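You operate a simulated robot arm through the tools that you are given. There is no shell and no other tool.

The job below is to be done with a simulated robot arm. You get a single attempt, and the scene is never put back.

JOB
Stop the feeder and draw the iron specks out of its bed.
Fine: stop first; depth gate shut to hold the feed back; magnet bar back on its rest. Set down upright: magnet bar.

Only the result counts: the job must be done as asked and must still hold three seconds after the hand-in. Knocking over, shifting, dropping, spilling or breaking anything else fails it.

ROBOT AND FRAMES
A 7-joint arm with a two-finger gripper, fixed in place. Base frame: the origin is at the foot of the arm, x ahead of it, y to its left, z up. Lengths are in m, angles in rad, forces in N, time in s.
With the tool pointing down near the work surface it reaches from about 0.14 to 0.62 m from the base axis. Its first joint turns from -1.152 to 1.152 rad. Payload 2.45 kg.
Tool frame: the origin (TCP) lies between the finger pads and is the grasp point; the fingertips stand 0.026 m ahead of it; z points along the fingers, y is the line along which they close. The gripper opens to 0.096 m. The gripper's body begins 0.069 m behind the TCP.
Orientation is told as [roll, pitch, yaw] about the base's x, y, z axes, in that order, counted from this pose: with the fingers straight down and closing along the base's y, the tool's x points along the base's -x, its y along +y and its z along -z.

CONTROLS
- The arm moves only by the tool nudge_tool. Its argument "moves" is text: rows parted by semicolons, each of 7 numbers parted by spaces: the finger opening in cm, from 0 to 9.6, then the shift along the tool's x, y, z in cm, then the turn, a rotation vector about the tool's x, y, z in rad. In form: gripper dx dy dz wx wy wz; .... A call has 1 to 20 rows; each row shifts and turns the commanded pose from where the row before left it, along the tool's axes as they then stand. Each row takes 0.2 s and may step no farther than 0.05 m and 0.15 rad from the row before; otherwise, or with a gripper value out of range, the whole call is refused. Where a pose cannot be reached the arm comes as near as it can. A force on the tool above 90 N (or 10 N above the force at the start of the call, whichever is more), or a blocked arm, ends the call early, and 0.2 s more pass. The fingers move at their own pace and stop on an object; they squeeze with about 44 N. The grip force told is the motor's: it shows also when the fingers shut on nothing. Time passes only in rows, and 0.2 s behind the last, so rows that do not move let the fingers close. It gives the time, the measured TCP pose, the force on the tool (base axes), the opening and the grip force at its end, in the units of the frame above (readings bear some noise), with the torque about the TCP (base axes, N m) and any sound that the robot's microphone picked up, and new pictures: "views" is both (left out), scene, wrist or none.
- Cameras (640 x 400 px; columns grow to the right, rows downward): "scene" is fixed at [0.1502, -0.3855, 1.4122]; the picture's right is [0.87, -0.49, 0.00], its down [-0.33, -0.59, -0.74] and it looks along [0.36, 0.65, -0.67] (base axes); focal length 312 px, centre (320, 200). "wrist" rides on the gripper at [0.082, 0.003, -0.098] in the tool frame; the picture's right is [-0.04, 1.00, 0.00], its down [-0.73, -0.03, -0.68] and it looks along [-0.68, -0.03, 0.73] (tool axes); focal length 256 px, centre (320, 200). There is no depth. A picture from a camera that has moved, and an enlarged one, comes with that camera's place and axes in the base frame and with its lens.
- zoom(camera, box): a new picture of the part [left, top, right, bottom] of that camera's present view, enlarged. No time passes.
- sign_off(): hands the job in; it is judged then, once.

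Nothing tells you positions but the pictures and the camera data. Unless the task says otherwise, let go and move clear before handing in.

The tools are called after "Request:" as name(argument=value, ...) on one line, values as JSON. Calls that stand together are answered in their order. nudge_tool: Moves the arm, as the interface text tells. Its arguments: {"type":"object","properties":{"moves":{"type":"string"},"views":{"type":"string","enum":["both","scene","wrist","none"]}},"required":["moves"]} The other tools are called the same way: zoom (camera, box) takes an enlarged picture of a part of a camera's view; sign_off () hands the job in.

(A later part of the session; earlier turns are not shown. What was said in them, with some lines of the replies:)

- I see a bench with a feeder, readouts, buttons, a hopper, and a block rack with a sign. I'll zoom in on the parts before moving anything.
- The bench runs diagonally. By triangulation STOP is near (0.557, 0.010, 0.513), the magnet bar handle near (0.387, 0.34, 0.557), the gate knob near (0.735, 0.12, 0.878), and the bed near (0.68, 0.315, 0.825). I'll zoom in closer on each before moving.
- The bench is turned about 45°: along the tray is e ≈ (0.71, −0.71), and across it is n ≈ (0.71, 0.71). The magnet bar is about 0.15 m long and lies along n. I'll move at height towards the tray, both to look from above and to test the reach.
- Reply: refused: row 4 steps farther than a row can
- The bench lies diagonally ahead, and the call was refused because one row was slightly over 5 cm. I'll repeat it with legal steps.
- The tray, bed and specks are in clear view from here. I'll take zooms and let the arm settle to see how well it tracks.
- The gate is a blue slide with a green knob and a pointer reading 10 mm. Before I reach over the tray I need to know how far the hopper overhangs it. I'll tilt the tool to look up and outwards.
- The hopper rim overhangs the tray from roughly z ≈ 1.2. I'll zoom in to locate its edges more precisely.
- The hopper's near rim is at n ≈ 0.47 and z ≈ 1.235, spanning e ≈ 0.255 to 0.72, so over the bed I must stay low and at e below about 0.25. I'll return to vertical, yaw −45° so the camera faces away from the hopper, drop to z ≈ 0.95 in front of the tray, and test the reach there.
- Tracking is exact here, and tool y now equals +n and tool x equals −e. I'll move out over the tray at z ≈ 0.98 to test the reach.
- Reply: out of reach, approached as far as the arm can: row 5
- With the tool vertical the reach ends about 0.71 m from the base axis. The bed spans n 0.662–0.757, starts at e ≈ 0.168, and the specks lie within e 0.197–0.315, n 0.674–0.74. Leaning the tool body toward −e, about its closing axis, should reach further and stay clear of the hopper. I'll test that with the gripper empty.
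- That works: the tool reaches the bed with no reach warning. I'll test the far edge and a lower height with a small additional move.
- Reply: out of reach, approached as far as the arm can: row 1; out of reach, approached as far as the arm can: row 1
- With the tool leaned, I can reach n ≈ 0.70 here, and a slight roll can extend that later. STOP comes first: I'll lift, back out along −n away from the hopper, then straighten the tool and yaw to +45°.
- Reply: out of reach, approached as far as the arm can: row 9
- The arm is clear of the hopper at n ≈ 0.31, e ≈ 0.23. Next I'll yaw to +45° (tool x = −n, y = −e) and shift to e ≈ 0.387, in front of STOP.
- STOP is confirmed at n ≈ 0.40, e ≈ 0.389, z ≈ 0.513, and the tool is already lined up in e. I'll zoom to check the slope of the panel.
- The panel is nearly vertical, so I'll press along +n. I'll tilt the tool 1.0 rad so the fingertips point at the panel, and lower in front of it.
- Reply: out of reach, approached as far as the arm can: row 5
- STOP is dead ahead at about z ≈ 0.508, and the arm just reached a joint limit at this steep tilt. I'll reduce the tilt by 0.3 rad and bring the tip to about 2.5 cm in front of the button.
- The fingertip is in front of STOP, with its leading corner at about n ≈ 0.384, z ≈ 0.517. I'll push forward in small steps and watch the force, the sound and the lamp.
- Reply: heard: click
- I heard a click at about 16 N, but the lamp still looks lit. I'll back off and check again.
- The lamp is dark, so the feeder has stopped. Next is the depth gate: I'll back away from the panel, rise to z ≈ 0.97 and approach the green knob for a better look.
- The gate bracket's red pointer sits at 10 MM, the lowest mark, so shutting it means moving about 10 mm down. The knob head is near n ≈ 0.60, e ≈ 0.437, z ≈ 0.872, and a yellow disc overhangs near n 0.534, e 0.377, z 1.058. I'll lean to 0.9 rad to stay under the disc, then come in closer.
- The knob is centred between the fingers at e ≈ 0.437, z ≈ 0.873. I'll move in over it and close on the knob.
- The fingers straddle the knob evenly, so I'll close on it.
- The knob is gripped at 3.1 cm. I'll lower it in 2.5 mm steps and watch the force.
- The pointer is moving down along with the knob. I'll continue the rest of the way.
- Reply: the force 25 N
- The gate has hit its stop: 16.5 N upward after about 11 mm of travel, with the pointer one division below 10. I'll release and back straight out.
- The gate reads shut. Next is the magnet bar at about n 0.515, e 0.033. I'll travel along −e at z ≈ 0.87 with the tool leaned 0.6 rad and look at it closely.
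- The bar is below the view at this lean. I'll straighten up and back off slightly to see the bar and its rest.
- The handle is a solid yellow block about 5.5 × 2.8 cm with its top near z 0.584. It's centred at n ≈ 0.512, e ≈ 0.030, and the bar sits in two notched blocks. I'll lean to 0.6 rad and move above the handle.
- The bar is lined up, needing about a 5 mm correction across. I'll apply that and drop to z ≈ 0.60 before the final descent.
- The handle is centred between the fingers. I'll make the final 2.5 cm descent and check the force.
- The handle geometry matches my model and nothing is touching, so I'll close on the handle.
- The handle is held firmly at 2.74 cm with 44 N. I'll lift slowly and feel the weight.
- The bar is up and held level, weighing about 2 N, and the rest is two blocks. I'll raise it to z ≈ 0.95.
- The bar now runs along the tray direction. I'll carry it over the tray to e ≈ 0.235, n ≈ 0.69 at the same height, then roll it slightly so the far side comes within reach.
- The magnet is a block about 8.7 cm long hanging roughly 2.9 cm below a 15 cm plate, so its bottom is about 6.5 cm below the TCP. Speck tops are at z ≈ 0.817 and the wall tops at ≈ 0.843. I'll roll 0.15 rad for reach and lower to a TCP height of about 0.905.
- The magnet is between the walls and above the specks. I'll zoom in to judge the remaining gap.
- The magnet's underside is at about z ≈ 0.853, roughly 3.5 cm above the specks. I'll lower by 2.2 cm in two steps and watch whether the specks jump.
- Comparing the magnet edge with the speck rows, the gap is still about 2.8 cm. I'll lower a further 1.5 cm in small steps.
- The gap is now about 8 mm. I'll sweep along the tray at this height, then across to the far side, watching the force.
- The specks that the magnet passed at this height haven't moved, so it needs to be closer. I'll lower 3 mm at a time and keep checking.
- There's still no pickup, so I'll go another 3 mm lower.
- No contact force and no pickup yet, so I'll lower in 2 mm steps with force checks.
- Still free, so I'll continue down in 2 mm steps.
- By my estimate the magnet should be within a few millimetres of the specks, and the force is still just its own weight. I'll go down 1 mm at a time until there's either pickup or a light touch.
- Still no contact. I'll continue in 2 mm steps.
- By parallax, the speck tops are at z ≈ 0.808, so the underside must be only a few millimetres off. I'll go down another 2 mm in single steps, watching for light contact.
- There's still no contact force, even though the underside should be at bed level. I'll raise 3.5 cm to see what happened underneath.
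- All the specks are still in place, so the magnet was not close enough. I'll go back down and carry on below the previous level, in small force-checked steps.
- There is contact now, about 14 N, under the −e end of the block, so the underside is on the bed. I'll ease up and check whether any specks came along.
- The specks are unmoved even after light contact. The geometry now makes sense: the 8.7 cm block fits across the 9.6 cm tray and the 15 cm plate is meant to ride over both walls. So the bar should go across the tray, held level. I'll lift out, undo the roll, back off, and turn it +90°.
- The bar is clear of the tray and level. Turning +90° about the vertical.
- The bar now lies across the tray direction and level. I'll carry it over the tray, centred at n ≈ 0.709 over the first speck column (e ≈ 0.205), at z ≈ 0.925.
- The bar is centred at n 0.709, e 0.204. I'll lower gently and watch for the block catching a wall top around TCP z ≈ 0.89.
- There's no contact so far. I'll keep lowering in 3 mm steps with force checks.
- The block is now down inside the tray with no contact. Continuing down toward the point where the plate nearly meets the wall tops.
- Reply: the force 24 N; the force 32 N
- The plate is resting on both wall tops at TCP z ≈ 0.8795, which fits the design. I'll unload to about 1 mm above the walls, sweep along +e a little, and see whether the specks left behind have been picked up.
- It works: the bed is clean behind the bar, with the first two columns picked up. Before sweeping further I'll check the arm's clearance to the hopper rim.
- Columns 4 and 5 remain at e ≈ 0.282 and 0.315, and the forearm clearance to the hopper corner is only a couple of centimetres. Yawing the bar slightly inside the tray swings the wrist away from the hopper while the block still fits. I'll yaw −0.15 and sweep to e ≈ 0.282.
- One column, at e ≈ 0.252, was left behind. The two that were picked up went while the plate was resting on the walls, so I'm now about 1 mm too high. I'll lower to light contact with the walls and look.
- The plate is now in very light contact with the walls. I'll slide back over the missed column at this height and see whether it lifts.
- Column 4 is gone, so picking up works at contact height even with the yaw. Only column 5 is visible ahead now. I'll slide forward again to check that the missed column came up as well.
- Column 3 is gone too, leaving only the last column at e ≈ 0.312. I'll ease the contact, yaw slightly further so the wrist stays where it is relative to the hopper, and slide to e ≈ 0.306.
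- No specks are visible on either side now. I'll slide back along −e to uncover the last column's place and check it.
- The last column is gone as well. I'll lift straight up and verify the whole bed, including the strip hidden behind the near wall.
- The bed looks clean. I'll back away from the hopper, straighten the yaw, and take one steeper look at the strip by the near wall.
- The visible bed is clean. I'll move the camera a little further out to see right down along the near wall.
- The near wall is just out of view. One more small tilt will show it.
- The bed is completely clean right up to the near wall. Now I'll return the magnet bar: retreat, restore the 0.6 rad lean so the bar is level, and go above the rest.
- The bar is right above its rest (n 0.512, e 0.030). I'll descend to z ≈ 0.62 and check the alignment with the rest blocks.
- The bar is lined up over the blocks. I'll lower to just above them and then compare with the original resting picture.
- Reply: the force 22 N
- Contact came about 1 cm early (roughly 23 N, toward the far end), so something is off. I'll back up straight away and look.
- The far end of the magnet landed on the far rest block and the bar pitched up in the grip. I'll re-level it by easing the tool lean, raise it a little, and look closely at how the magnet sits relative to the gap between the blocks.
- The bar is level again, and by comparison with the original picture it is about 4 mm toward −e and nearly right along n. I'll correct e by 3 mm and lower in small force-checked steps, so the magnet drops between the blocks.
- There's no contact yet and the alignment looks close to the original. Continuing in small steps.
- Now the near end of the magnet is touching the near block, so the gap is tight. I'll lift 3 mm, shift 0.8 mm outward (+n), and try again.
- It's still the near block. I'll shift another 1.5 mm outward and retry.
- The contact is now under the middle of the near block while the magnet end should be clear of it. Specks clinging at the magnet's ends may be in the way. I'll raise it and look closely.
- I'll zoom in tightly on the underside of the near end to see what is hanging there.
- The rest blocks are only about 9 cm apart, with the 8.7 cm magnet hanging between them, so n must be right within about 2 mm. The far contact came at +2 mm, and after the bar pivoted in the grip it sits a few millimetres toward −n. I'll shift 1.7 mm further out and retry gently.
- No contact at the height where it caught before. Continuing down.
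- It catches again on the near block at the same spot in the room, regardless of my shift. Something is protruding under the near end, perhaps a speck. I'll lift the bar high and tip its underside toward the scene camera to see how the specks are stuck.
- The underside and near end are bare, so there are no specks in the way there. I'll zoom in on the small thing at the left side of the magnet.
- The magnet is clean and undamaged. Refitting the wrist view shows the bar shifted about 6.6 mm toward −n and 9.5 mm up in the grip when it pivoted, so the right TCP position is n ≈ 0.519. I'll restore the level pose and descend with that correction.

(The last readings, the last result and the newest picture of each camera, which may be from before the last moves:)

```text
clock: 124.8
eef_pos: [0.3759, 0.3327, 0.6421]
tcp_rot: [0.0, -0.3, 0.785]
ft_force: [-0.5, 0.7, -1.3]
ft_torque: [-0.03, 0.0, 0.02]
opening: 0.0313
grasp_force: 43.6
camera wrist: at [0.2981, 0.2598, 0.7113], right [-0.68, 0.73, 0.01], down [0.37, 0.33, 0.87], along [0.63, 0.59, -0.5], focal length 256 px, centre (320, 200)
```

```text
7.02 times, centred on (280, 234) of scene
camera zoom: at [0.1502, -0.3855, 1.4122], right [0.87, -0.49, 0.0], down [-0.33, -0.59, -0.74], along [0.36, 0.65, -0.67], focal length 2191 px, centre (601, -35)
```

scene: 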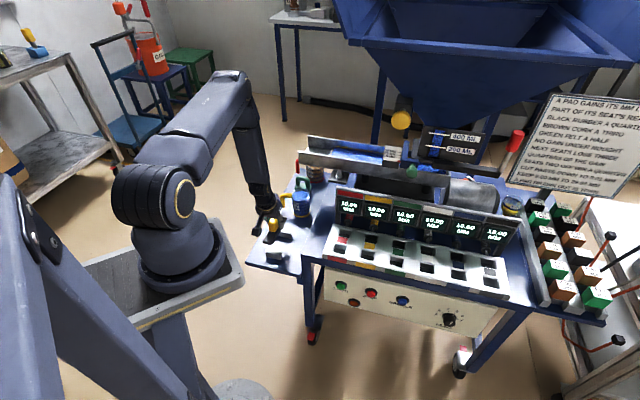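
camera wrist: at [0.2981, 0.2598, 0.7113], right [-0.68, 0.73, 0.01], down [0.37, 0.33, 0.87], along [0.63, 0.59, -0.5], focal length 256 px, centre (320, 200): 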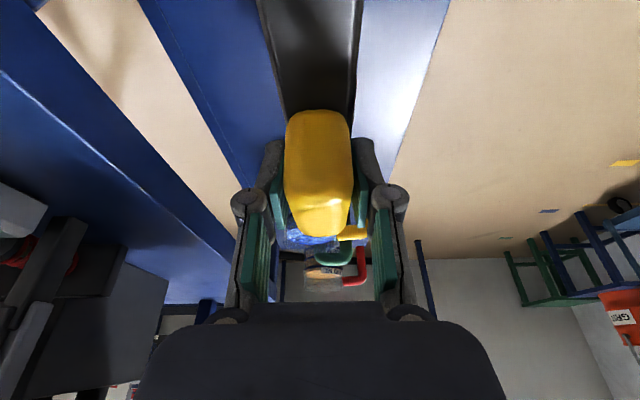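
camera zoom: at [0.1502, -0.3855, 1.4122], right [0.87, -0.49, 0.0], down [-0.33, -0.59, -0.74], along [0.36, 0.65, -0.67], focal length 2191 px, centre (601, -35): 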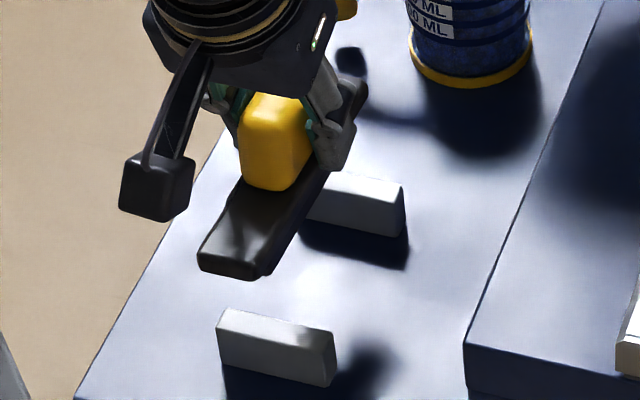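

The tilt ended at 0.30 and n at 0.501 because of a brief reach limit. I'll correct both: lean −0.05, move to n ≈ 0.519, and lower to z ≈ 0.60.

Request:
nudge_tool(moves="1 0 0 0 0 -0.05 0; 1 -0.13 0.05 2.28 0 0 0; 1 -0.13 0.05 2.28 0 0 0; 1 0 0 0 0 0 0; 1 0 0 0 0 0 0", views="wrist")

Request:
zoom(camera="scene", box=[260, 222, 300, 262])

```text
clock: 126.0
eef_pos: [0.39, 0.3466, 0.5995]
tcp_rot: [0.0, -0.349, 0.785]
ft_force: [0.0, -0.4, -0.7]
ft_torque: [0.0, 0.0, 0.02]
opening: 0.031
grasp_force: 43.9
camera wrist: at [0.3082, 0.2715, 0.664], right [-0.68, 0.73, 0.01], down [0.34, 0.3, 0.89], along [0.65, 0.61, -0.46], focal length 256 px, centre (320, 200)
```

wrist: 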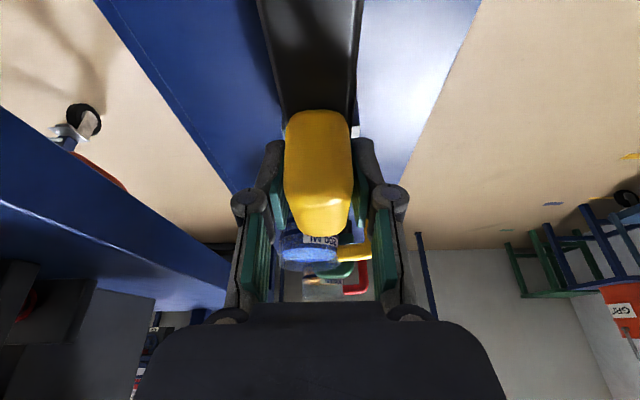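

```text
10.00 times, centred on (280, 242) of scene
camera zoom: at [0.1502, -0.3855, 1.4122], right [0.87, -0.49, 0.0], down [-0.33, -0.59, -0.74], along [0.36, 0.65, -0.67], focal length 3123 px, centre (720, -220)
```

zoom: 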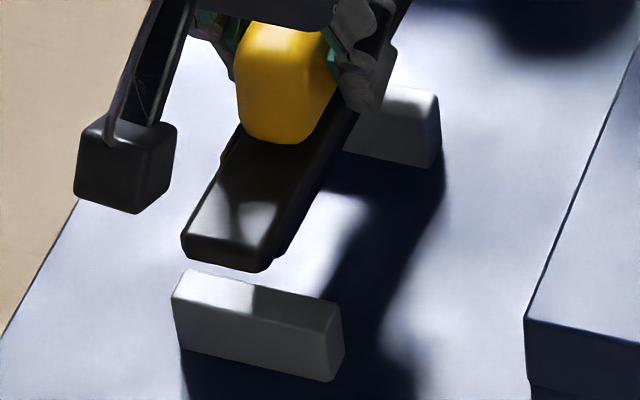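

I'm now slightly beyond the estimate. I'll shift back 1.5 mm, nudge e by 3 mm, and lower gently in small checked steps.

Request:
nudge_tool(moves="1 0.14 -0.3 -0.05 0 0 0; 1 0.14 0 0.376 0 0 0; 1 0 0 0 0 0 0", views="none")

Request:
nudge_tool(moves="1 0.068 0 0.188 0 0 0; 1 0 0 0 0 0 0", views="none")

Request:
nudge_tool(moves="1 0.051 0 0.141 0 0 0; 1 0 0 0 0 0 0", views="none")

Request:
nudge_tool(moves="1 0.051 0 0.141 0 0 0; 1 0 0 0 0 0 0", views="none")

```text
clock: 126.8
eef_pos: [0.3899, 0.3444, 0.5951]
tcp_rot: [-0.001, -0.349, 0.787]
ft_force: [-0.1, -0.6, -0.6]
ft_torque: [0.01, -0.05, -0.02]
opening: 0.0312
grasp_force: 44.5
```

```text
clock: 127.4
eef_pos: [0.3891, 0.3428, 0.5944]
tcp_rot: [0.001, -0.348, 0.784]
ft_force: [-0.8, 0.0, -1.3]
ft_torque: [0.01, 0.0, 0.03]
opening: 0.031
grasp_force: 43.8
```

```text
clock: 128.0
eef_pos: [0.3874, 0.344, 0.5935]
tcp_rot: [0.0, -0.348, 0.786]
ft_force: [0.1, -0.1, -1.5]
ft_torque: [0.02, 0.04, -0.02]
opening: 0.0312
grasp_force: 44.2
```

```text
clock: 128.6
eef_pos: [0.3897, 0.3445, 0.5914]
tcp_rot: [0.001, -0.348, 0.785]
ft_force: [-0.3, 0.7, -1.7]
ft_torque: [0.0, -0.02, 0.02]
opening: 0.0312
grasp_force: 44.1
```

Still free, so I'll keep lowering.

Request:
nudge_tool(moves="1 0.051 0 0.141 0 0 0; 1 0 0 0 0 0 0", views="none")

Request:
nudge_tool(moves="1 0.051 0 0.141 0 0 0; 1 0 0 0 0 0 0", views="none")

Request:
nudge_tool(moves="1 0.051 0 0.141 0 0 0; 1 0 0 0 0 0 0", views="none")

Request:
zoom(camera="scene", box=[260, 222, 300, 262])

```text
clock: 129.2
eef_pos: [0.39, 0.3445, 0.5902]
tcp_rot: [0.0, -0.349, 0.785]
ft_force: [0.3, -0.9, -0.8]
ft_torque: [0.01, -0.02, -0.01]
opening: 0.0313
grasp_force: 44.1
```

```text
clock: 129.8
eef_pos: [0.3904, 0.3431, 0.5895]
tcp_rot: [0.0, -0.35, 0.785]
ft_force: [-2.0, -2.1, 18.1]
ft_torque: [-0.84, 0.85, -0.01]
opening: 0.0314
grasp_force: 44.5
```

```text
clock: 130.4
eef_pos: [0.3909, 0.3456, 0.5872]
tcp_rot: [-0.001, -0.353, 0.785]
ft_force: [-1.0, 0.2, 19.5]
ft_torque: [-0.73, 0.7, 0.0]
opening: 0.0313
grasp_force: 43.9
```

```text
10.00 times, centred on (280, 242) of scene
camera zoom: at [0.15, -0.3857, 1.4121], right [0.87, -0.49, 0.0], down [-0.33, -0.59, -0.74], along [0.36, 0.65, -0.67], focal length 3123 px, centre (720, -220)
```

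zoom: 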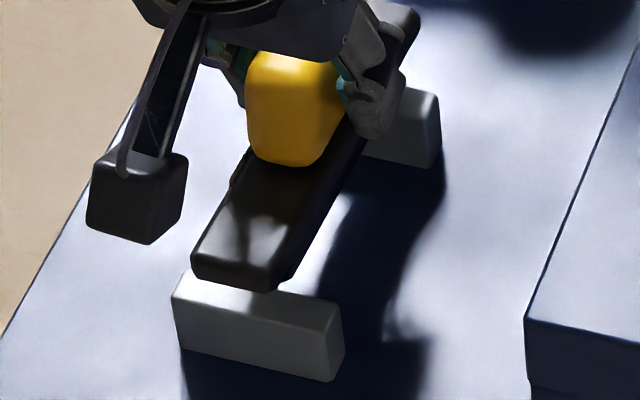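

It is still catching the near side. The contact stays at n ≈ 0.468, the near block's inner edge, which means the bar sits about 9 mm back in the grip. I'll lift 4 mm, move 3 mm further out, and retry with very small steps.

Request:
nudge_tool(moves="1 -0.2 0 -0.56 0 0 0; 1 -0.28 0.1 0.103 0 0 0; 1 0 0 0 0 0 0", views="none")

Request:
nudge_tool(moves="1 0.1 0 0.28 0 0 0; 1 0 0 0 0 0 0", views="none")

Request:
nudge_tool(moves="1 0.051 0 0.141 0 0 0; 1 0 0 0 0 0 0", views="none")

Request:
nudge_tool(moves="1 0.051 0 0.141 0 0 0; 1 0 0 0 0 0 0", views="none")

```text
clock: 131.2
eef_pos: [0.3912, 0.3443, 0.5929]
tcp_rot: [0.0, -0.344, 0.786]
ft_force: [-2.5, -3.8, -1.1]
ft_torque: [-0.21, 0.16, -0.04]
opening: 0.0313
grasp_force: 44.0
```

```text
clock: 131.8
eef_pos: [0.3895, 0.3456, 0.5903]
tcp_rot: [0.0, -0.347, 0.786]
ft_force: [-7.3, -7.1, 3.2]
ft_torque: [-0.32, 0.31, -0.01]
opening: 0.0312
grasp_force: 44.2
```

```text
clock: 132.4
eef_pos: [0.3912, 0.3455, 0.5875]
tcp_rot: [0.003, -0.347, 0.785]
ft_force: [-9.7, -8.6, 3.5]
ft_torque: [-0.32, 0.45, 0.02]
opening: 0.0312
grasp_force: 44.3
```

```text
clock: 133.0
eef_pos: [0.389, 0.3456, 0.5868]
tcp_rot: [0.0, -0.348, 0.786]
ft_force: [-14.0, -11.8, 17.5]
ft_torque: [-0.82, 0.94, 0.01]
opening: 0.0312
grasp_force: 43.8
```

Now the far end is inside and pressing on the far block while the near end still rides up, so the bar has pitched slightly near-end-up. I'll back off, measure the pitch, and re-level.

Request:
nudge_tool(moves="1 -0.1 0 -0.28 0 0 0; 1 0.19 0 -0.07 0 0 0; 1 -0.41 0 -1.13 0 0 0; 1 -0.68 0 -1.88 0 0 0; 1 0 0 0 0 0 0")

Request:
zoom(camera="scene", box=[260, 205, 300, 245])

Request:
zoom(camera="scene", box=[255, 205, 305, 262])

Request:
zoom(camera="wrist", box=[220, 0, 420, 250])

```text
clock: 134.2
eef_pos: [0.3906, 0.3454, 0.6229]
tcp_rot: [0.0, -0.351, 0.785]
ft_force: [-0.7, -0.5, -0.8]
ft_torque: [0.02, -0.03, 0.04]
opening: 0.0312
grasp_force: 43.8
camera wrist: at [0.309, 0.2703, 0.6856], right [-0.68, 0.73, 0.01], down [0.34, 0.3, 0.89], along [0.65, 0.61, -0.46], focal length 256 px, centre (320, 200)
```

scene: 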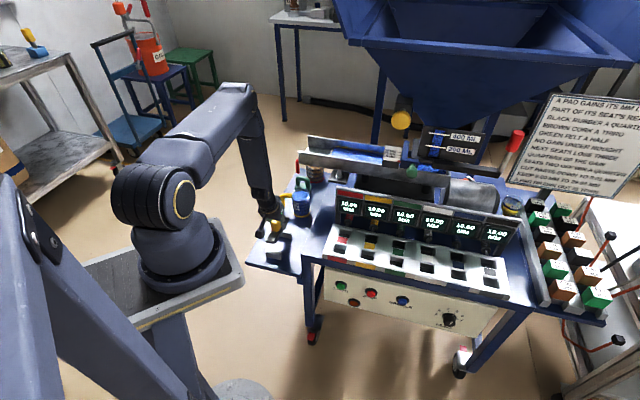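
wrist: 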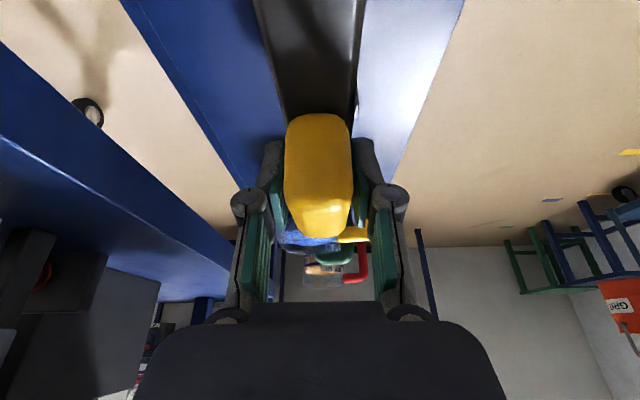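

```text
10.00 times, centred on (280, 225) of scene
camera zoom: at [0.1502, -0.3855, 1.4122], right [0.87, -0.49, 0.0], down [-0.33, -0.59, -0.74], along [0.36, 0.65, -0.67], focal length 3123 px, centre (720, -50)
```

zoom: 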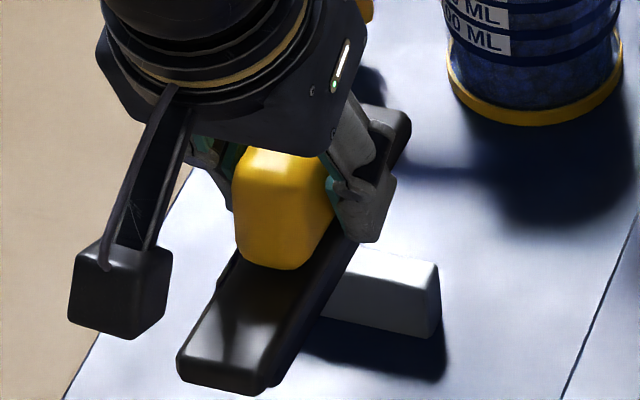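

```text
7.02 times, centred on (280, 234) of scene
camera zoom: at [0.1502, -0.3855, 1.4122], right [0.87, -0.49, 0.0], down [-0.33, -0.59, -0.74], along [0.36, 0.65, -0.67], focal length 2191 px, centre (601, -35)
```

zoom: 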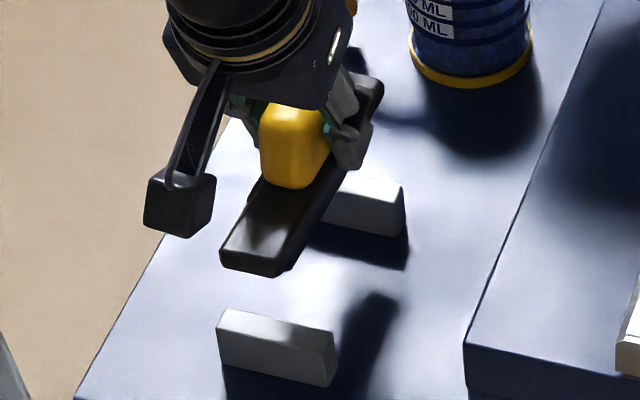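

```text
1.60 times, centred on (320, 125) of wrist
camera zoom: at [0.309, 0.2703, 0.6856], right [-0.68, 0.73, 0.01], down [0.34, 0.3, 0.89], along [0.65, 0.61, -0.46], focal length 410 px, centre (320, 320)
```

zoom: 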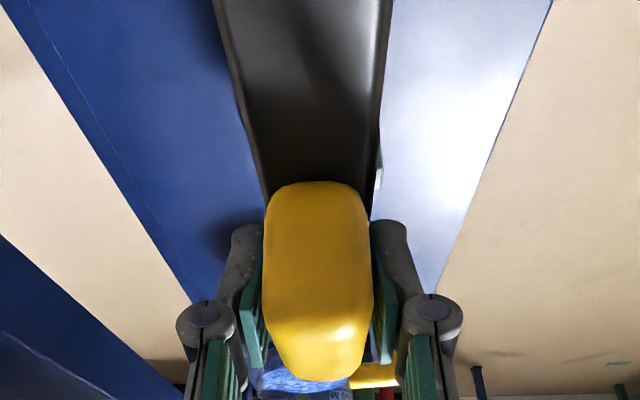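

The bar is pitched about 0.06 rad near-end-up, which makes it too long for the gap. I'll lean the tool 0.065 further to level it, with a small n correction, and lower carefully again.

Request:
nudge_tool(moves="1 0 0 0 0 -0.065 0; 1 0.09 0 -0.04 0 0 0; 1 0.81 0 1.83 0 0 0; 1 0 0 0 0 0 0; 1 0 0 0 0 0 0", views="wrist")

Request:
zoom(camera="scene", box=[260, 222, 300, 262])

```text
clock: 135.4
eef_pos: [0.3898, 0.3428, 0.6027]
tcp_rot: [0.0, -0.413, 0.786]
ft_force: [0.1, 0.3, -1.4]
ft_torque: [-0.01, 0.04, -0.01]
opening: 0.0315
grasp_force: 44.1
camera wrist: at [0.3058, 0.2658, 0.6586], right [-0.68, 0.73, 0.02], down [0.3, 0.26, 0.92], along [0.67, 0.63, -0.4], focal length 256 px, centre (320, 200)
```

wrist: 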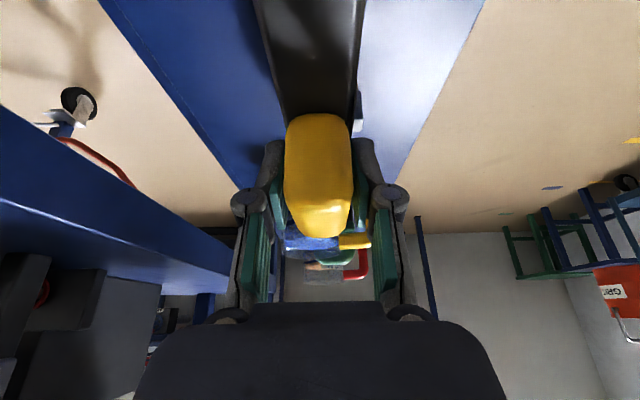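

```text
10.00 times, centred on (280, 242) of scene
camera zoom: at [0.1502, -0.3855, 1.4122], right [0.87, -0.49, 0.0], down [-0.33, -0.59, -0.74], along [0.36, 0.65, -0.67], focal length 3123 px, centre (720, -220)
```

zoom: 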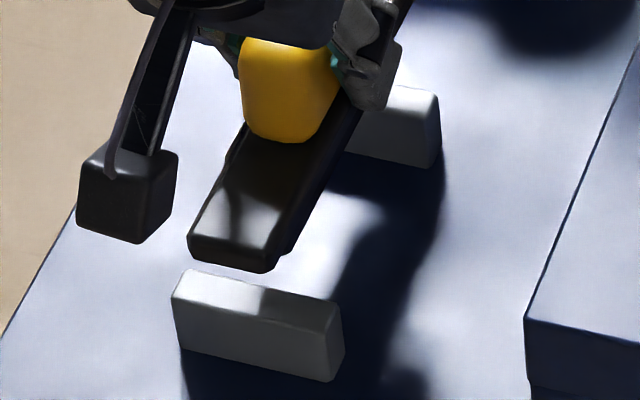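

Level again. Lowering in small steps.

Request:
nudge_tool(moves="1 0.24 0 0.55 0 0 0; 1 0 0 0 0 0 0", views="none")

Request:
nudge_tool(moves="1 0.12 0 0.275 0 0 0; 1 0 0 0 0 0 0", views="none")

Request:
nudge_tool(moves="1 0.06 0 0.137 0 0 0; 1 0 0 0 0 0 0", views="none")

Request:
nudge_tool(moves="1 0.06 0 0.137 0 0 0; 1 0 0 0 0 0 0", views="none")

```text
clock: 136.0
eef_pos: [0.3883, 0.3428, 0.5963]
tcp_rot: [0.002, -0.415, 0.785]
ft_force: [0.5, 0.2, -1.0]
ft_torque: [0.01, 0.01, 0.0]
opening: 0.0314
grasp_force: 43.5
```

```text
clock: 136.6
eef_pos: [0.3901, 0.3438, 0.5944]
tcp_rot: [0.0, -0.415, 0.786]
ft_force: [-3.1, -3.4, 16.1]
ft_torque: [0.26, -0.27, 0.0]
opening: 0.0311
grasp_force: 43.8
```

```text
clock: 137.2
eef_pos: [0.3897, 0.3446, 0.5938]
tcp_rot: [0.001, -0.416, 0.785]
ft_force: [-4.8, -3.7, 26.7]
ft_torque: [0.51, -0.48, 0.04]
opening: 0.0315
grasp_force: 44.0
```

```text
clock: 137.8
eef_pos: [0.389, 0.3444, 0.5909]
tcp_rot: [0.002, -0.415, 0.785]
ft_force: [-5.8, -5.2, 27.0]
ft_torque: [0.44, -0.46, 0.02]
opening: 0.0315
grasp_force: 44.0
```

Now it's the far end, so the window is narrow. I'll back off, re-measure the pitch, then search by sliding with only light contact until it drops in.

Request:
nudge_tool(moves="1 -0.2 0 -0.46 0 0 0; 1 -0.4 0 -0.92 0 0 0; 1 0 0 0 0 0 0", views="wrist")

Request:
zoom(camera="scene", box=[262, 205, 302, 245])

Request:
zoom(camera="scene", box=[262, 225, 302, 265])

```text
clock: 138.6
eef_pos: [0.3881, 0.3435, 0.6039]
tcp_rot: [0.0, -0.415, 0.785]
ft_force: [0.3, 0.9, -1.1]
ft_torque: [0.02, -0.06, -0.04]
opening: 0.0312
grasp_force: 44.2
camera wrist: at [0.3051, 0.2661, 0.6617], right [-0.68, 0.73, 0.02], down [0.3, 0.26, 0.92], along [0.67, 0.63, -0.4], focal length 256 px, centre (320, 200)
```

wrist: 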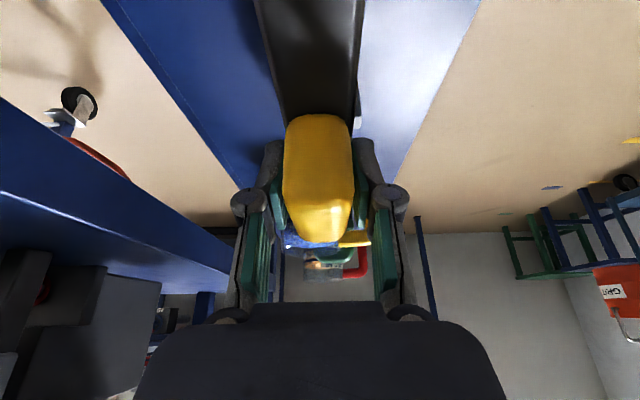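

```text
10.00 times, centred on (282, 225) of scene
camera zoom: at [0.1502, -0.3855, 1.4122], right [0.87, -0.49, 0.0], down [-0.33, -0.59, -0.74], along [0.36, 0.65, -0.67], focal length 3123 px, centre (700, -50)
```

zoom: 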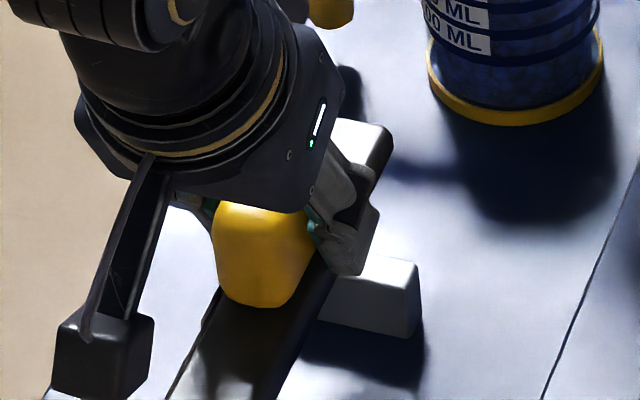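

```text
10.00 times, centred on (282, 245) of scene
camera zoom: at [0.1502, -0.3855, 1.4122], right [0.87, -0.49, 0.0], down [-0.33, -0.59, -0.74], along [0.36, 0.65, -0.67], focal length 3123 px, centre (700, -250)
```

zoom: 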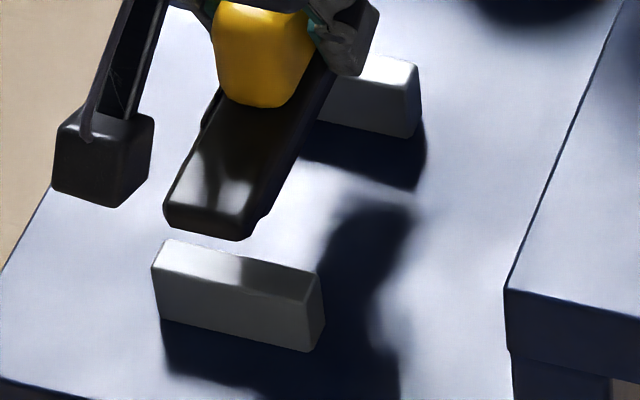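

The bar is level now and about 2 mm too far out and 4 mm off in e. I'll correct those and approach with 1 mm steps, stopping at first touch.

Request:
nudge_tool(moves="1 0.18 0.35 -0.08 0 0 0; 1 0.32 0 0.73 0 0 0; 1 0 0 0 0 0 0; 1 0 0 0 0 0 0", views="none")

Request:
nudge_tool(moves="1 0.04 0 0.092 0 0 0; 1 0 0 0 0 0 0", views="none")

Request:
nudge_tool(moves="1 0.04 0 0.092 0 0 0; 1 0 0 0 0 0 0", views="none")

Request:
nudge_tool(moves="1 0.04 0 0.092 0 0 0; 1 0 0 0 0 0 0", views="none")

```text
clock: 139.6
eef_pos: [0.3846, 0.3443, 0.5966]
tcp_rot: [0.0, -0.414, 0.785]
ft_force: [0.5, -0.7, -1.9]
ft_torque: [0.02, -0.03, 0.0]
opening: 0.0314
grasp_force: 44.1
```

```text
clock: 140.2
eef_pos: [0.3852, 0.3456, 0.5962]
tcp_rot: [-0.001, -0.414, 0.785]
ft_force: [-0.5, -0.1, -1.0]
ft_torque: [0.04, -0.01, 0.0]
opening: 0.0312
grasp_force: 44.0
```

```text
clock: 140.8
eef_pos: [0.3854, 0.3448, 0.5952]
tcp_rot: [0.0, -0.415, 0.786]
ft_force: [1.0, 0.5, -0.9]
ft_torque: [0.01, -0.01, 0.0]
opening: 0.0312
grasp_force: 44.2
```

```text
clock: 141.4
eef_pos: [0.3863, 0.3444, 0.5942]
tcp_rot: [0.001, -0.414, 0.785]
ft_force: [0.5, -0.1, -2.0]
ft_torque: [0.02, 0.02, 0.02]
opening: 0.0311
grasp_force: 44.3
```

Request:
nudge_tool(moves="1 0.04 0 0.092 0 0 0; 1 0 0 0 0 0 0", views="none")

Request:
nudge_tool(moves="1 0.04 0 0.092 0 0 0; 1 0 0 0 0 0 0", views="none")

Request:
nudge_tool(moves="1 0.04 0 0.092 0 0 0; 1 0 0 0 0 0 0", views="none")

```text
clock: 142.0
eef_pos: [0.3854, 0.3454, 0.5937]
tcp_rot: [0.0, -0.413, 0.786]
ft_force: [0.6, 1.0, -0.9]
ft_torque: [0.0, 0.01, -0.01]
opening: 0.0311
grasp_force: 43.7
```

```text
clock: 142.6
eef_pos: [0.385, 0.3464, 0.5929]
tcp_rot: [0.001, -0.414, 0.784]
ft_force: [-0.7, 0.4, -1.3]
ft_torque: [0.0, 0.02, -0.01]
opening: 0.0312
grasp_force: 43.8
```

```text
clock: 143.2
eef_pos: [0.3841, 0.345, 0.5901]
tcp_rot: [0.001, -0.414, 0.787]
ft_force: [-0.3, 0.1, -1.9]
ft_torque: [0.02, -0.02, -0.01]
opening: 0.0314
grasp_force: 43.8
```

It is now below the height where it last caught, still with no contact. Continuing.

Request:
nudge_tool(moves="1 0.04 0 0.092 0 0 0; 1 0 0 0 0 0 0", views="none")

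Request:
nudge_tool(moves="1 0.04 0 0.092 0 0 0; 1 0 0 0 0 0 0", views="none")

Request:
nudge_tool(moves="1 0.04 0 0.092 0 0 0; 1 0 0 0 0 0 0", views="none")

Request:
zoom(camera="scene", box=[262, 222, 302, 262])

```text
clock: 143.8
eef_pos: [0.3846, 0.3444, 0.5916]
tcp_rot: [0.002, -0.415, 0.786]
ft_force: [-2.7, -3.4, 8.6]
ft_torque: [0.15, -0.16, 0.01]
opening: 0.0311
grasp_force: 44.1
```

```text
clock: 144.4
eef_pos: [0.3866, 0.3453, 0.5897]
tcp_rot: [0.0, -0.418, 0.784]
ft_force: [-4.9, -5.5, 28.1]
ft_torque: [0.44, -0.47, -0.03]
opening: 0.0314
grasp_force: 43.6
```

```text
clock: 145.0
eef_pos: [0.3869, 0.3466, 0.5873]
tcp_rot: [-0.001, -0.417, 0.785]
ft_force: [-2.4, -3.7, 25.8]
ft_torque: [0.53, -0.59, -0.02]
opening: 0.0312
grasp_force: 43.8
```

```text
10.00 times, centred on (282, 242) of scene
camera zoom: at [0.1498, -0.3859, 1.4121], right [0.87, -0.49, 0.0], down [-0.33, -0.59, -0.74], along [0.36, 0.65, -0.67], focal length 3123 px, centre (700, -220)
```

zoom: 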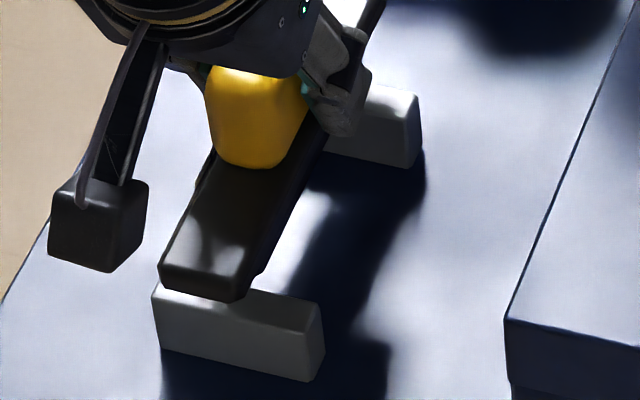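

It's the far end again. I'll ease to a light touch and slide toward −n half a millimetre at a time until it drops into the gap.

Request:
nudge_tool(moves="1 -0.12 0 -0.27 0 0 0; 1 0 0 0 0 0 0", views="none")

Request:
nudge_tool(moves="1 0.046 0 -0.02 0 0 0; 1 0 0 0 0 0 0", views="none")

Request:
nudge_tool(moves="1 0.046 0 -0.02 0 0 0; 1 0 0 0 0 0 0", views="none")

Request:
nudge_tool(moves="1 0.046 0 -0.02 0 0 0; 1 0 0 0 0 0 0", views="none")

```text
clock: 145.6
eef_pos: [0.3837, 0.3449, 0.5899]
tcp_rot: [0.001, -0.412, 0.785]
ft_force: [3.2, 2.4, -2.6]
ft_torque: [0.23, -0.23, 0.01]
opening: 0.0312
grasp_force: 43.6
```

```text
clock: 146.2
eef_pos: [0.3839, 0.3437, 0.5907]
tcp_rot: [0.0, -0.413, 0.785]
ft_force: [-0.6, -0.6, -0.3]
ft_torque: [-0.02, -0.01, -0.04]
opening: 0.0312
grasp_force: 43.8
```

```text
clock: 146.8
eef_pos: [0.3826, 0.3443, 0.5905]
tcp_rot: [-0.001, -0.413, 0.786]
ft_force: [-0.4, 1.0, -1.1]
ft_torque: [-0.02, 0.01, 0.0]
opening: 0.0309
grasp_force: 44.1
```

```text
clock: 147.4
eef_pos: [0.3833, 0.3433, 0.5909]
tcp_rot: [0.0, -0.413, 0.785]
ft_force: [0.3, 0.0, -0.7]
ft_torque: [0.01, -0.03, -0.03]
opening: 0.0311
grasp_force: 43.9
```

There's no contact now after sliding about 1.5 mm. Lowering one careful millimetre at a time.

Request:
nudge_tool(moves="1 0.04 0 0.092 0 0 0; 1 0 0 0 0 0 0", views="none")

Request:
nudge_tool(moves="1 0.04 0 0.092 0 0 0; 1 0 0 0 0 0 0", views="none")

```text
clock: 148.0
eef_pos: [0.3835, 0.3445, 0.5905]
tcp_rot: [0.003, -0.415, 0.785]
ft_force: [-1.9, -3.4, 16.9]
ft_torque: [-0.82, 0.78, 0.05]
opening: 0.0314
grasp_force: 44.1
```

```text
clock: 148.6
eef_pos: [0.3845, 0.3425, 0.5894]
tcp_rot: [0.001, -0.417, 0.785]
ft_force: [-2.0, -1.6, 16.8]
ft_torque: [-0.71, 0.73, 0.01]
opening: 0.0313
grasp_force: 44.5
```

Near contact at this n and far contact about 1.5 mm further out, so the target lies between. I'll lift, shift +0.8 mm, and try.

Request:
nudge_tool(moves="1 -0.14 0 -0.32 0 0 0; 1 -0.073 0 0.032 0 0 0; 1 0 0 0 0 0 0", views="none")

Request:
nudge_tool(moves="1 0.08 0 0.183 0 0 0; 1 0 0 0 0 0 0", views="none")

Request:
nudge_tool(moves="1 0.04 0 0.092 0 0 0; 1 0 0 0 0 0 0", views="none")

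```text
clock: 149.4
eef_pos: [0.3833, 0.3446, 0.5927]
tcp_rot: [-0.001, -0.415, 0.784]
ft_force: [-0.9, 0.7, -0.7]
ft_torque: [0.01, 0.01, 0.01]
opening: 0.0313
grasp_force: 44.0
```

```text
clock: 150.0
eef_pos: [0.384, 0.3442, 0.59]
tcp_rot: [-0.001, -0.414, 0.785]
ft_force: [0.0, 0.0, -0.9]
ft_torque: [0.01, -0.03, 0.0]
opening: 0.0314
grasp_force: 44.5
```

```text
clock: 150.6
eef_pos: [0.3845, 0.3442, 0.5897]
tcp_rot: [0.0, -0.414, 0.786]
ft_force: [-1.5, 0.0, -1.2]
ft_torque: [0.01, 0.01, 0.05]
opening: 0.0308
grasp_force: 44.4
```

Request:
nudge_tool(moves="1 0.04 0 0.092 0 0 0; 1 0 0 0 0 0 0", views="none")

Request:
nudge_tool(moves="1 0.02 0 0.046 0 0 0; 1 0 0 0 0 0 0", views="none")

```text
clock: 151.2
eef_pos: [0.3845, 0.3447, 0.5879]
tcp_rot: [0.0, -0.414, 0.784]
ft_force: [-2.4, -3.3, 16.7]
ft_torque: [-0.85, 0.81, 0.01]
opening: 0.0313
grasp_force: 44.0
```

```text
clock: 151.8
eef_pos: [0.3854, 0.3441, 0.5872]
tcp_rot: [0.001, -0.415, 0.785]
ft_force: [-2.7, -1.6, 15.3]
ft_torque: [-0.75, 0.77, -0.05]
opening: 0.0312
grasp_force: 43.9
```

The magnet's edges are chamfered and the finger pads slide freely along n, so with less grip it should centre itself. I'll ease up 1 mm, shift +0.5 mm, and open the fingers just enough to let it settle while still caged.

Request:
nudge_tool(moves="1 -0.046 0 0.02 0 0 0; 1 -0.04 0 -0.092 0 0 0; 1 0 0 0 0 0 0", views="none")

Request:
nudge_tool(moves="3.4 0 0 0 0 0 0; 3.4 0 0 0 0 0 0; 3.4 0 0 0 0 0 0")

Request:
zoom(camera="scene", box=[262, 222, 302, 262])

Request:
zoom(camera="wrist", box=[200, 0, 440, 250])

```text
clock: 152.6
eef_pos: [0.3855, 0.3448, 0.5882]
tcp_rot: [0.001, -0.414, 0.786]
ft_force: [-0.9, 0.0, -1.9]
ft_torque: [0.02, -0.01, 0.0]
opening: 0.0311
grasp_force: 43.6
```

```text
clock: 153.4
eef_pos: [0.3851, 0.3449, 0.5886]
tcp_rot: [-0.001, -0.413, 0.786]
ft_force: [-0.4, 0.4, 0.0]
ft_torque: [-0.02, -0.03, 0.01]
opening: 0.0338
grasp_force: 0.1
camera wrist: at [0.3015, 0.2677, 0.6452], right [-0.68, 0.73, 0.02], down [0.3, 0.26, 0.92], along [0.67, 0.63, -0.4], focal length 256 px, centre (320, 200)
```

scene: 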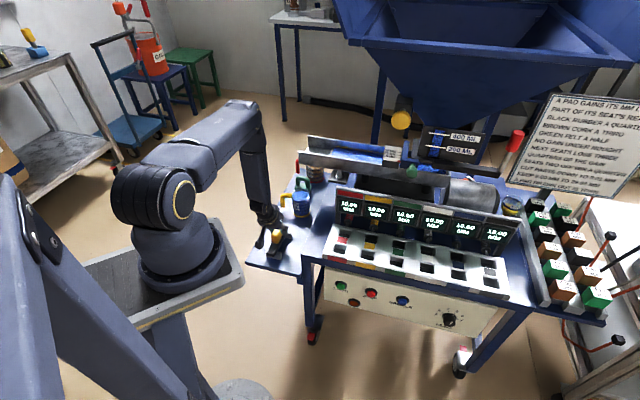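
wrist: 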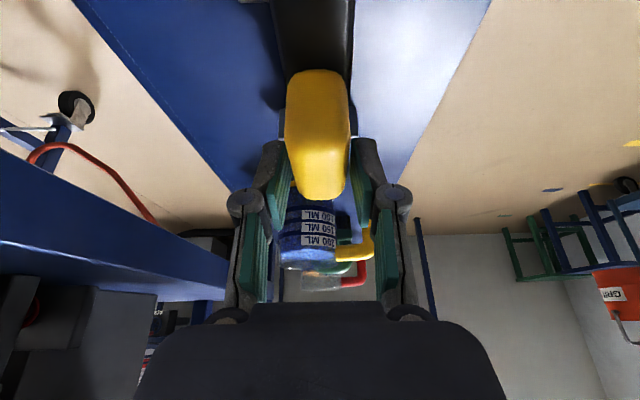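

```text
10.00 times, centred on (282, 242) of scene
camera zoom: at [0.1502, -0.3855, 1.4122], right [0.87, -0.49, 0.0], down [-0.33, -0.59, -0.74], along [0.36, 0.65, -0.67], focal length 3123 px, centre (700, -220)
```

zoom: 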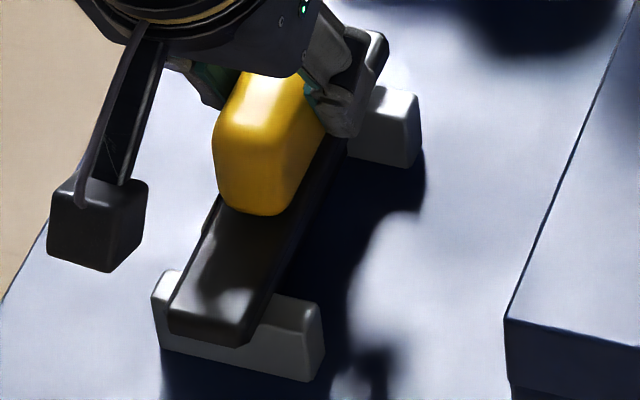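

```text
1.60 times, centred on (320, 125) of wrist
camera zoom: at [0.3015, 0.2677, 0.6452], right [-0.68, 0.73, 0.02], down [0.3, 0.26, 0.92], along [0.67, 0.63, -0.4], focal length 410 px, centre (320, 320)
```

zoom: 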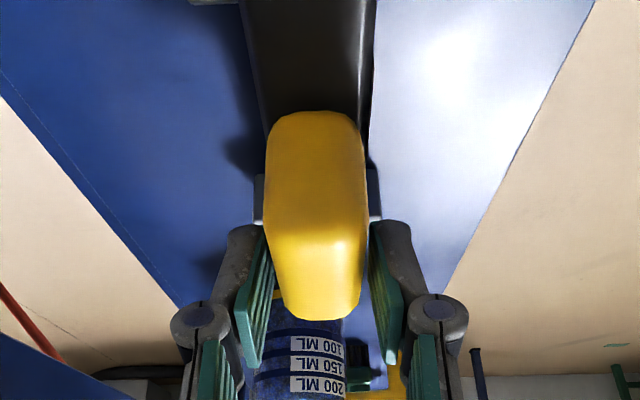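

It dropped neatly into place. The bar is seated on both blocks just as in the original picture. I'll open the fingers fully and withdraw straight up.

Request:
nudge_tool(moves="4.5 0 0 0 0 0 0; 6 0 0 0 0 0 0; 6 0 0 0 0 0 0; 6 -0.4 0 -0.92 0 0 0; 6 -0.8 0 -1.83 0 0 0; 6 -1.6 0 -3.66 0 0 0; 6 -1.6 0 -3.66 0 0 0; 6 -1.6 0 -3.66 0 0 0; 6 -1.6 0 -3.66 0 0 0; 6 0 0 0 0 0 0")

Request:
zoom(camera="scene", box=[260, 222, 300, 262])

```text
clock: 155.6
eef_pos: [0.3817, 0.3453, 0.7803]
tcp_rot: [0.0, -0.413, 0.786]
ft_force: [-0.3, -0.1, -0.5]
ft_torque: [-0.01, -0.02, 0.03]
opening: 0.0598
grasp_force: 0.0
camera wrist: at [0.2988, 0.268, 0.8361], right [-0.68, 0.73, 0.02], down [0.3, 0.26, 0.92], along [0.67, 0.63, -0.4], focal length 256 px, centre (320, 200)
```

scene: 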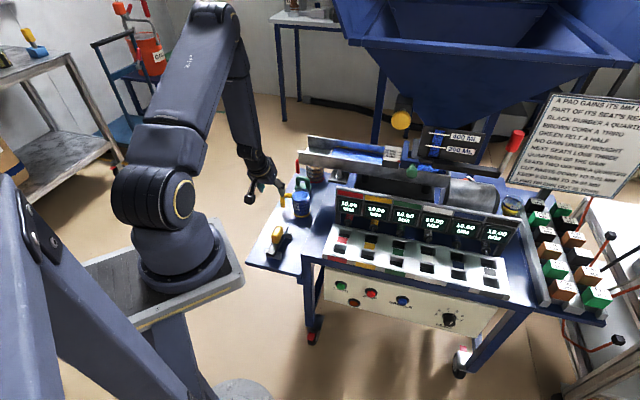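
wrist: 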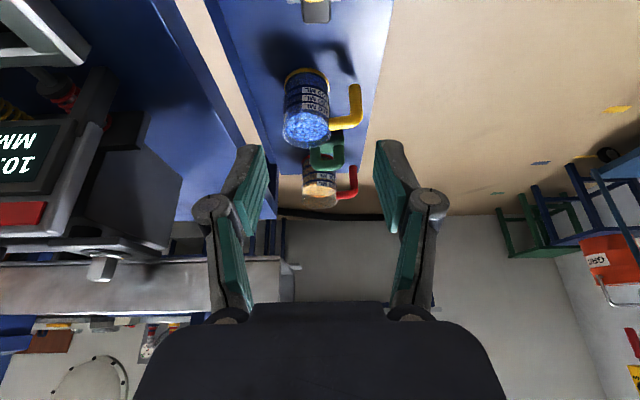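

```text
10.00 times, centred on (280, 242) of scene
camera zoom: at [0.1502, -0.3855, 1.4122], right [0.87, -0.49, 0.0], down [-0.33, -0.59, -0.74], along [0.36, 0.65, -0.67], focal length 3123 px, centre (720, -220)
```

zoom: 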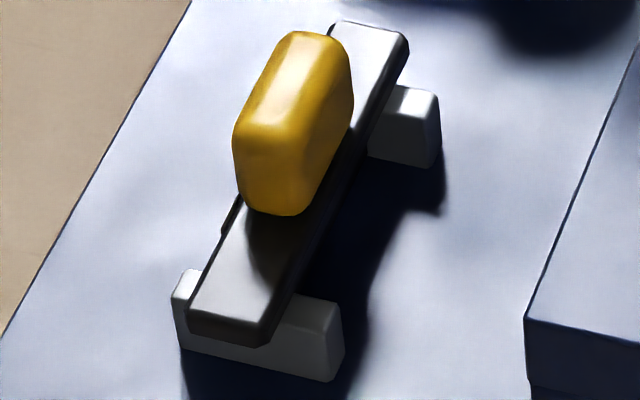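

The bar sits on its rest just as it started, and the gripper is clear. I'll do a final check of the lamp, gate and bed before handing in.

Request:
zoom(camera="scene", box=[290, 130, 450, 200])

Request:
zoom(camera="scene", box=[320, 260, 480, 360])

Request:
zoom(camera="scene", box=[240, 140, 360, 280])

```text
4.00 times, centred on (370, 165) of scene
camera zoom: at [0.1502, -0.3855, 1.4122], right [0.87, -0.49, 0.0], down [-0.33, -0.59, -0.74], along [0.36, 0.65, -0.67], focal length 1249 px, centre (120, 340)
```

zoom: 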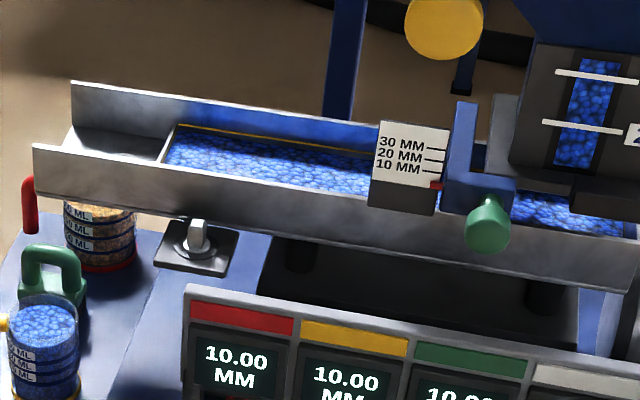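

```text
4.00 times, centred on (400, 310) of scene
camera zoom: at [0.1502, -0.3855, 1.4122], right [0.87, -0.49, 0.0], down [-0.33, -0.59, -0.74], along [0.36, 0.65, -0.67], focal length 1249 px, centre (0, -240)
```

zoom: 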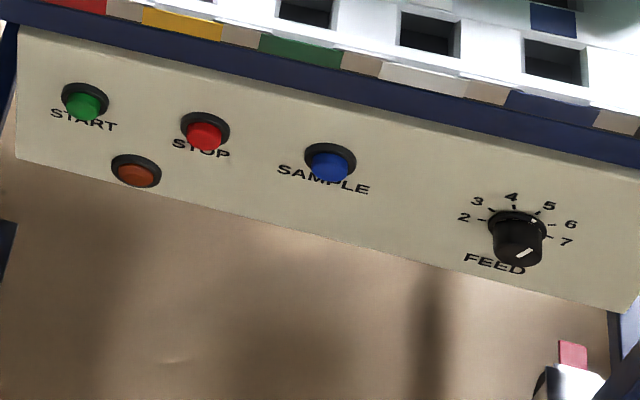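

```text
2.86 times, centred on (300, 210) of scene
camera zoom: at [0.1502, -0.3855, 1.4122], right [0.87, -0.49, 0.0], down [-0.33, -0.59, -0.74], along [0.36, 0.65, -0.67], focal length 892 px, centre (377, 171)
```

zoom: 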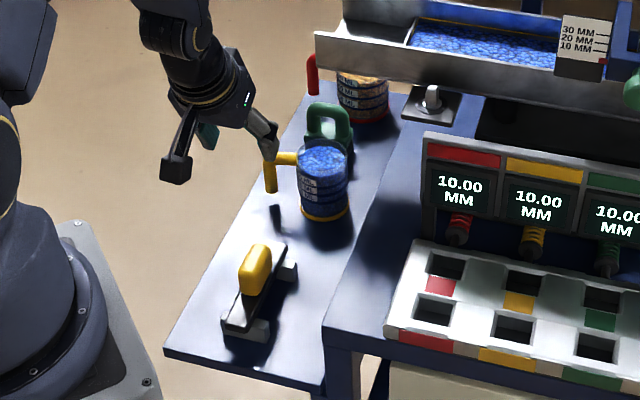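

The lamp is off, the gate reads shut, the bed is free of specks, and the magnet bar is upright on its rest. Nothing else has moved and the arm is clear, so I'm handing in.

Request:
sign_off()

```text
The job is handed in.
```

I stopped the feeder, shut the depth gate, cleared the iron specks from the bed and put the magnet bar back upright on its rest. The job is handed in; I got no result back from the judging.

- **Feeder:** I pressed STOP first and the run lamp went out. It was still dark at the last check.
- **Depth gate:** I lowered it about 11 mm onto its stop, and the pointer now reads one division below 10 mm. I held it shut before the magnet went near the bed.
- **Specks:** A final look straight down the bed, including the strip along the near wall, showed none left. I did not see them on the magnet afterwards either, so I can't say where they ended up; a small shape on the bar's far side may be some of them.
- **Magnet bar:** It sits on both rest blocks within about 1–2 mm of where it started, and the gripper is clear of it.

Two things went less cleanly than I wanted:

- **In the tray:** I touched the bed lightly (about 14 N) while working out that the bar has to lie across the tray, and at one point pressed the bar onto the tray walls with about 33 N.
- **On the rest:** Seating the bar took several tries, because the magnet is almost as long as the gap between the blocks. It knocked the blocks a few times with up to about 28 N before it dropped in.

I saw nothing moved, spilled or damaged by any of it.
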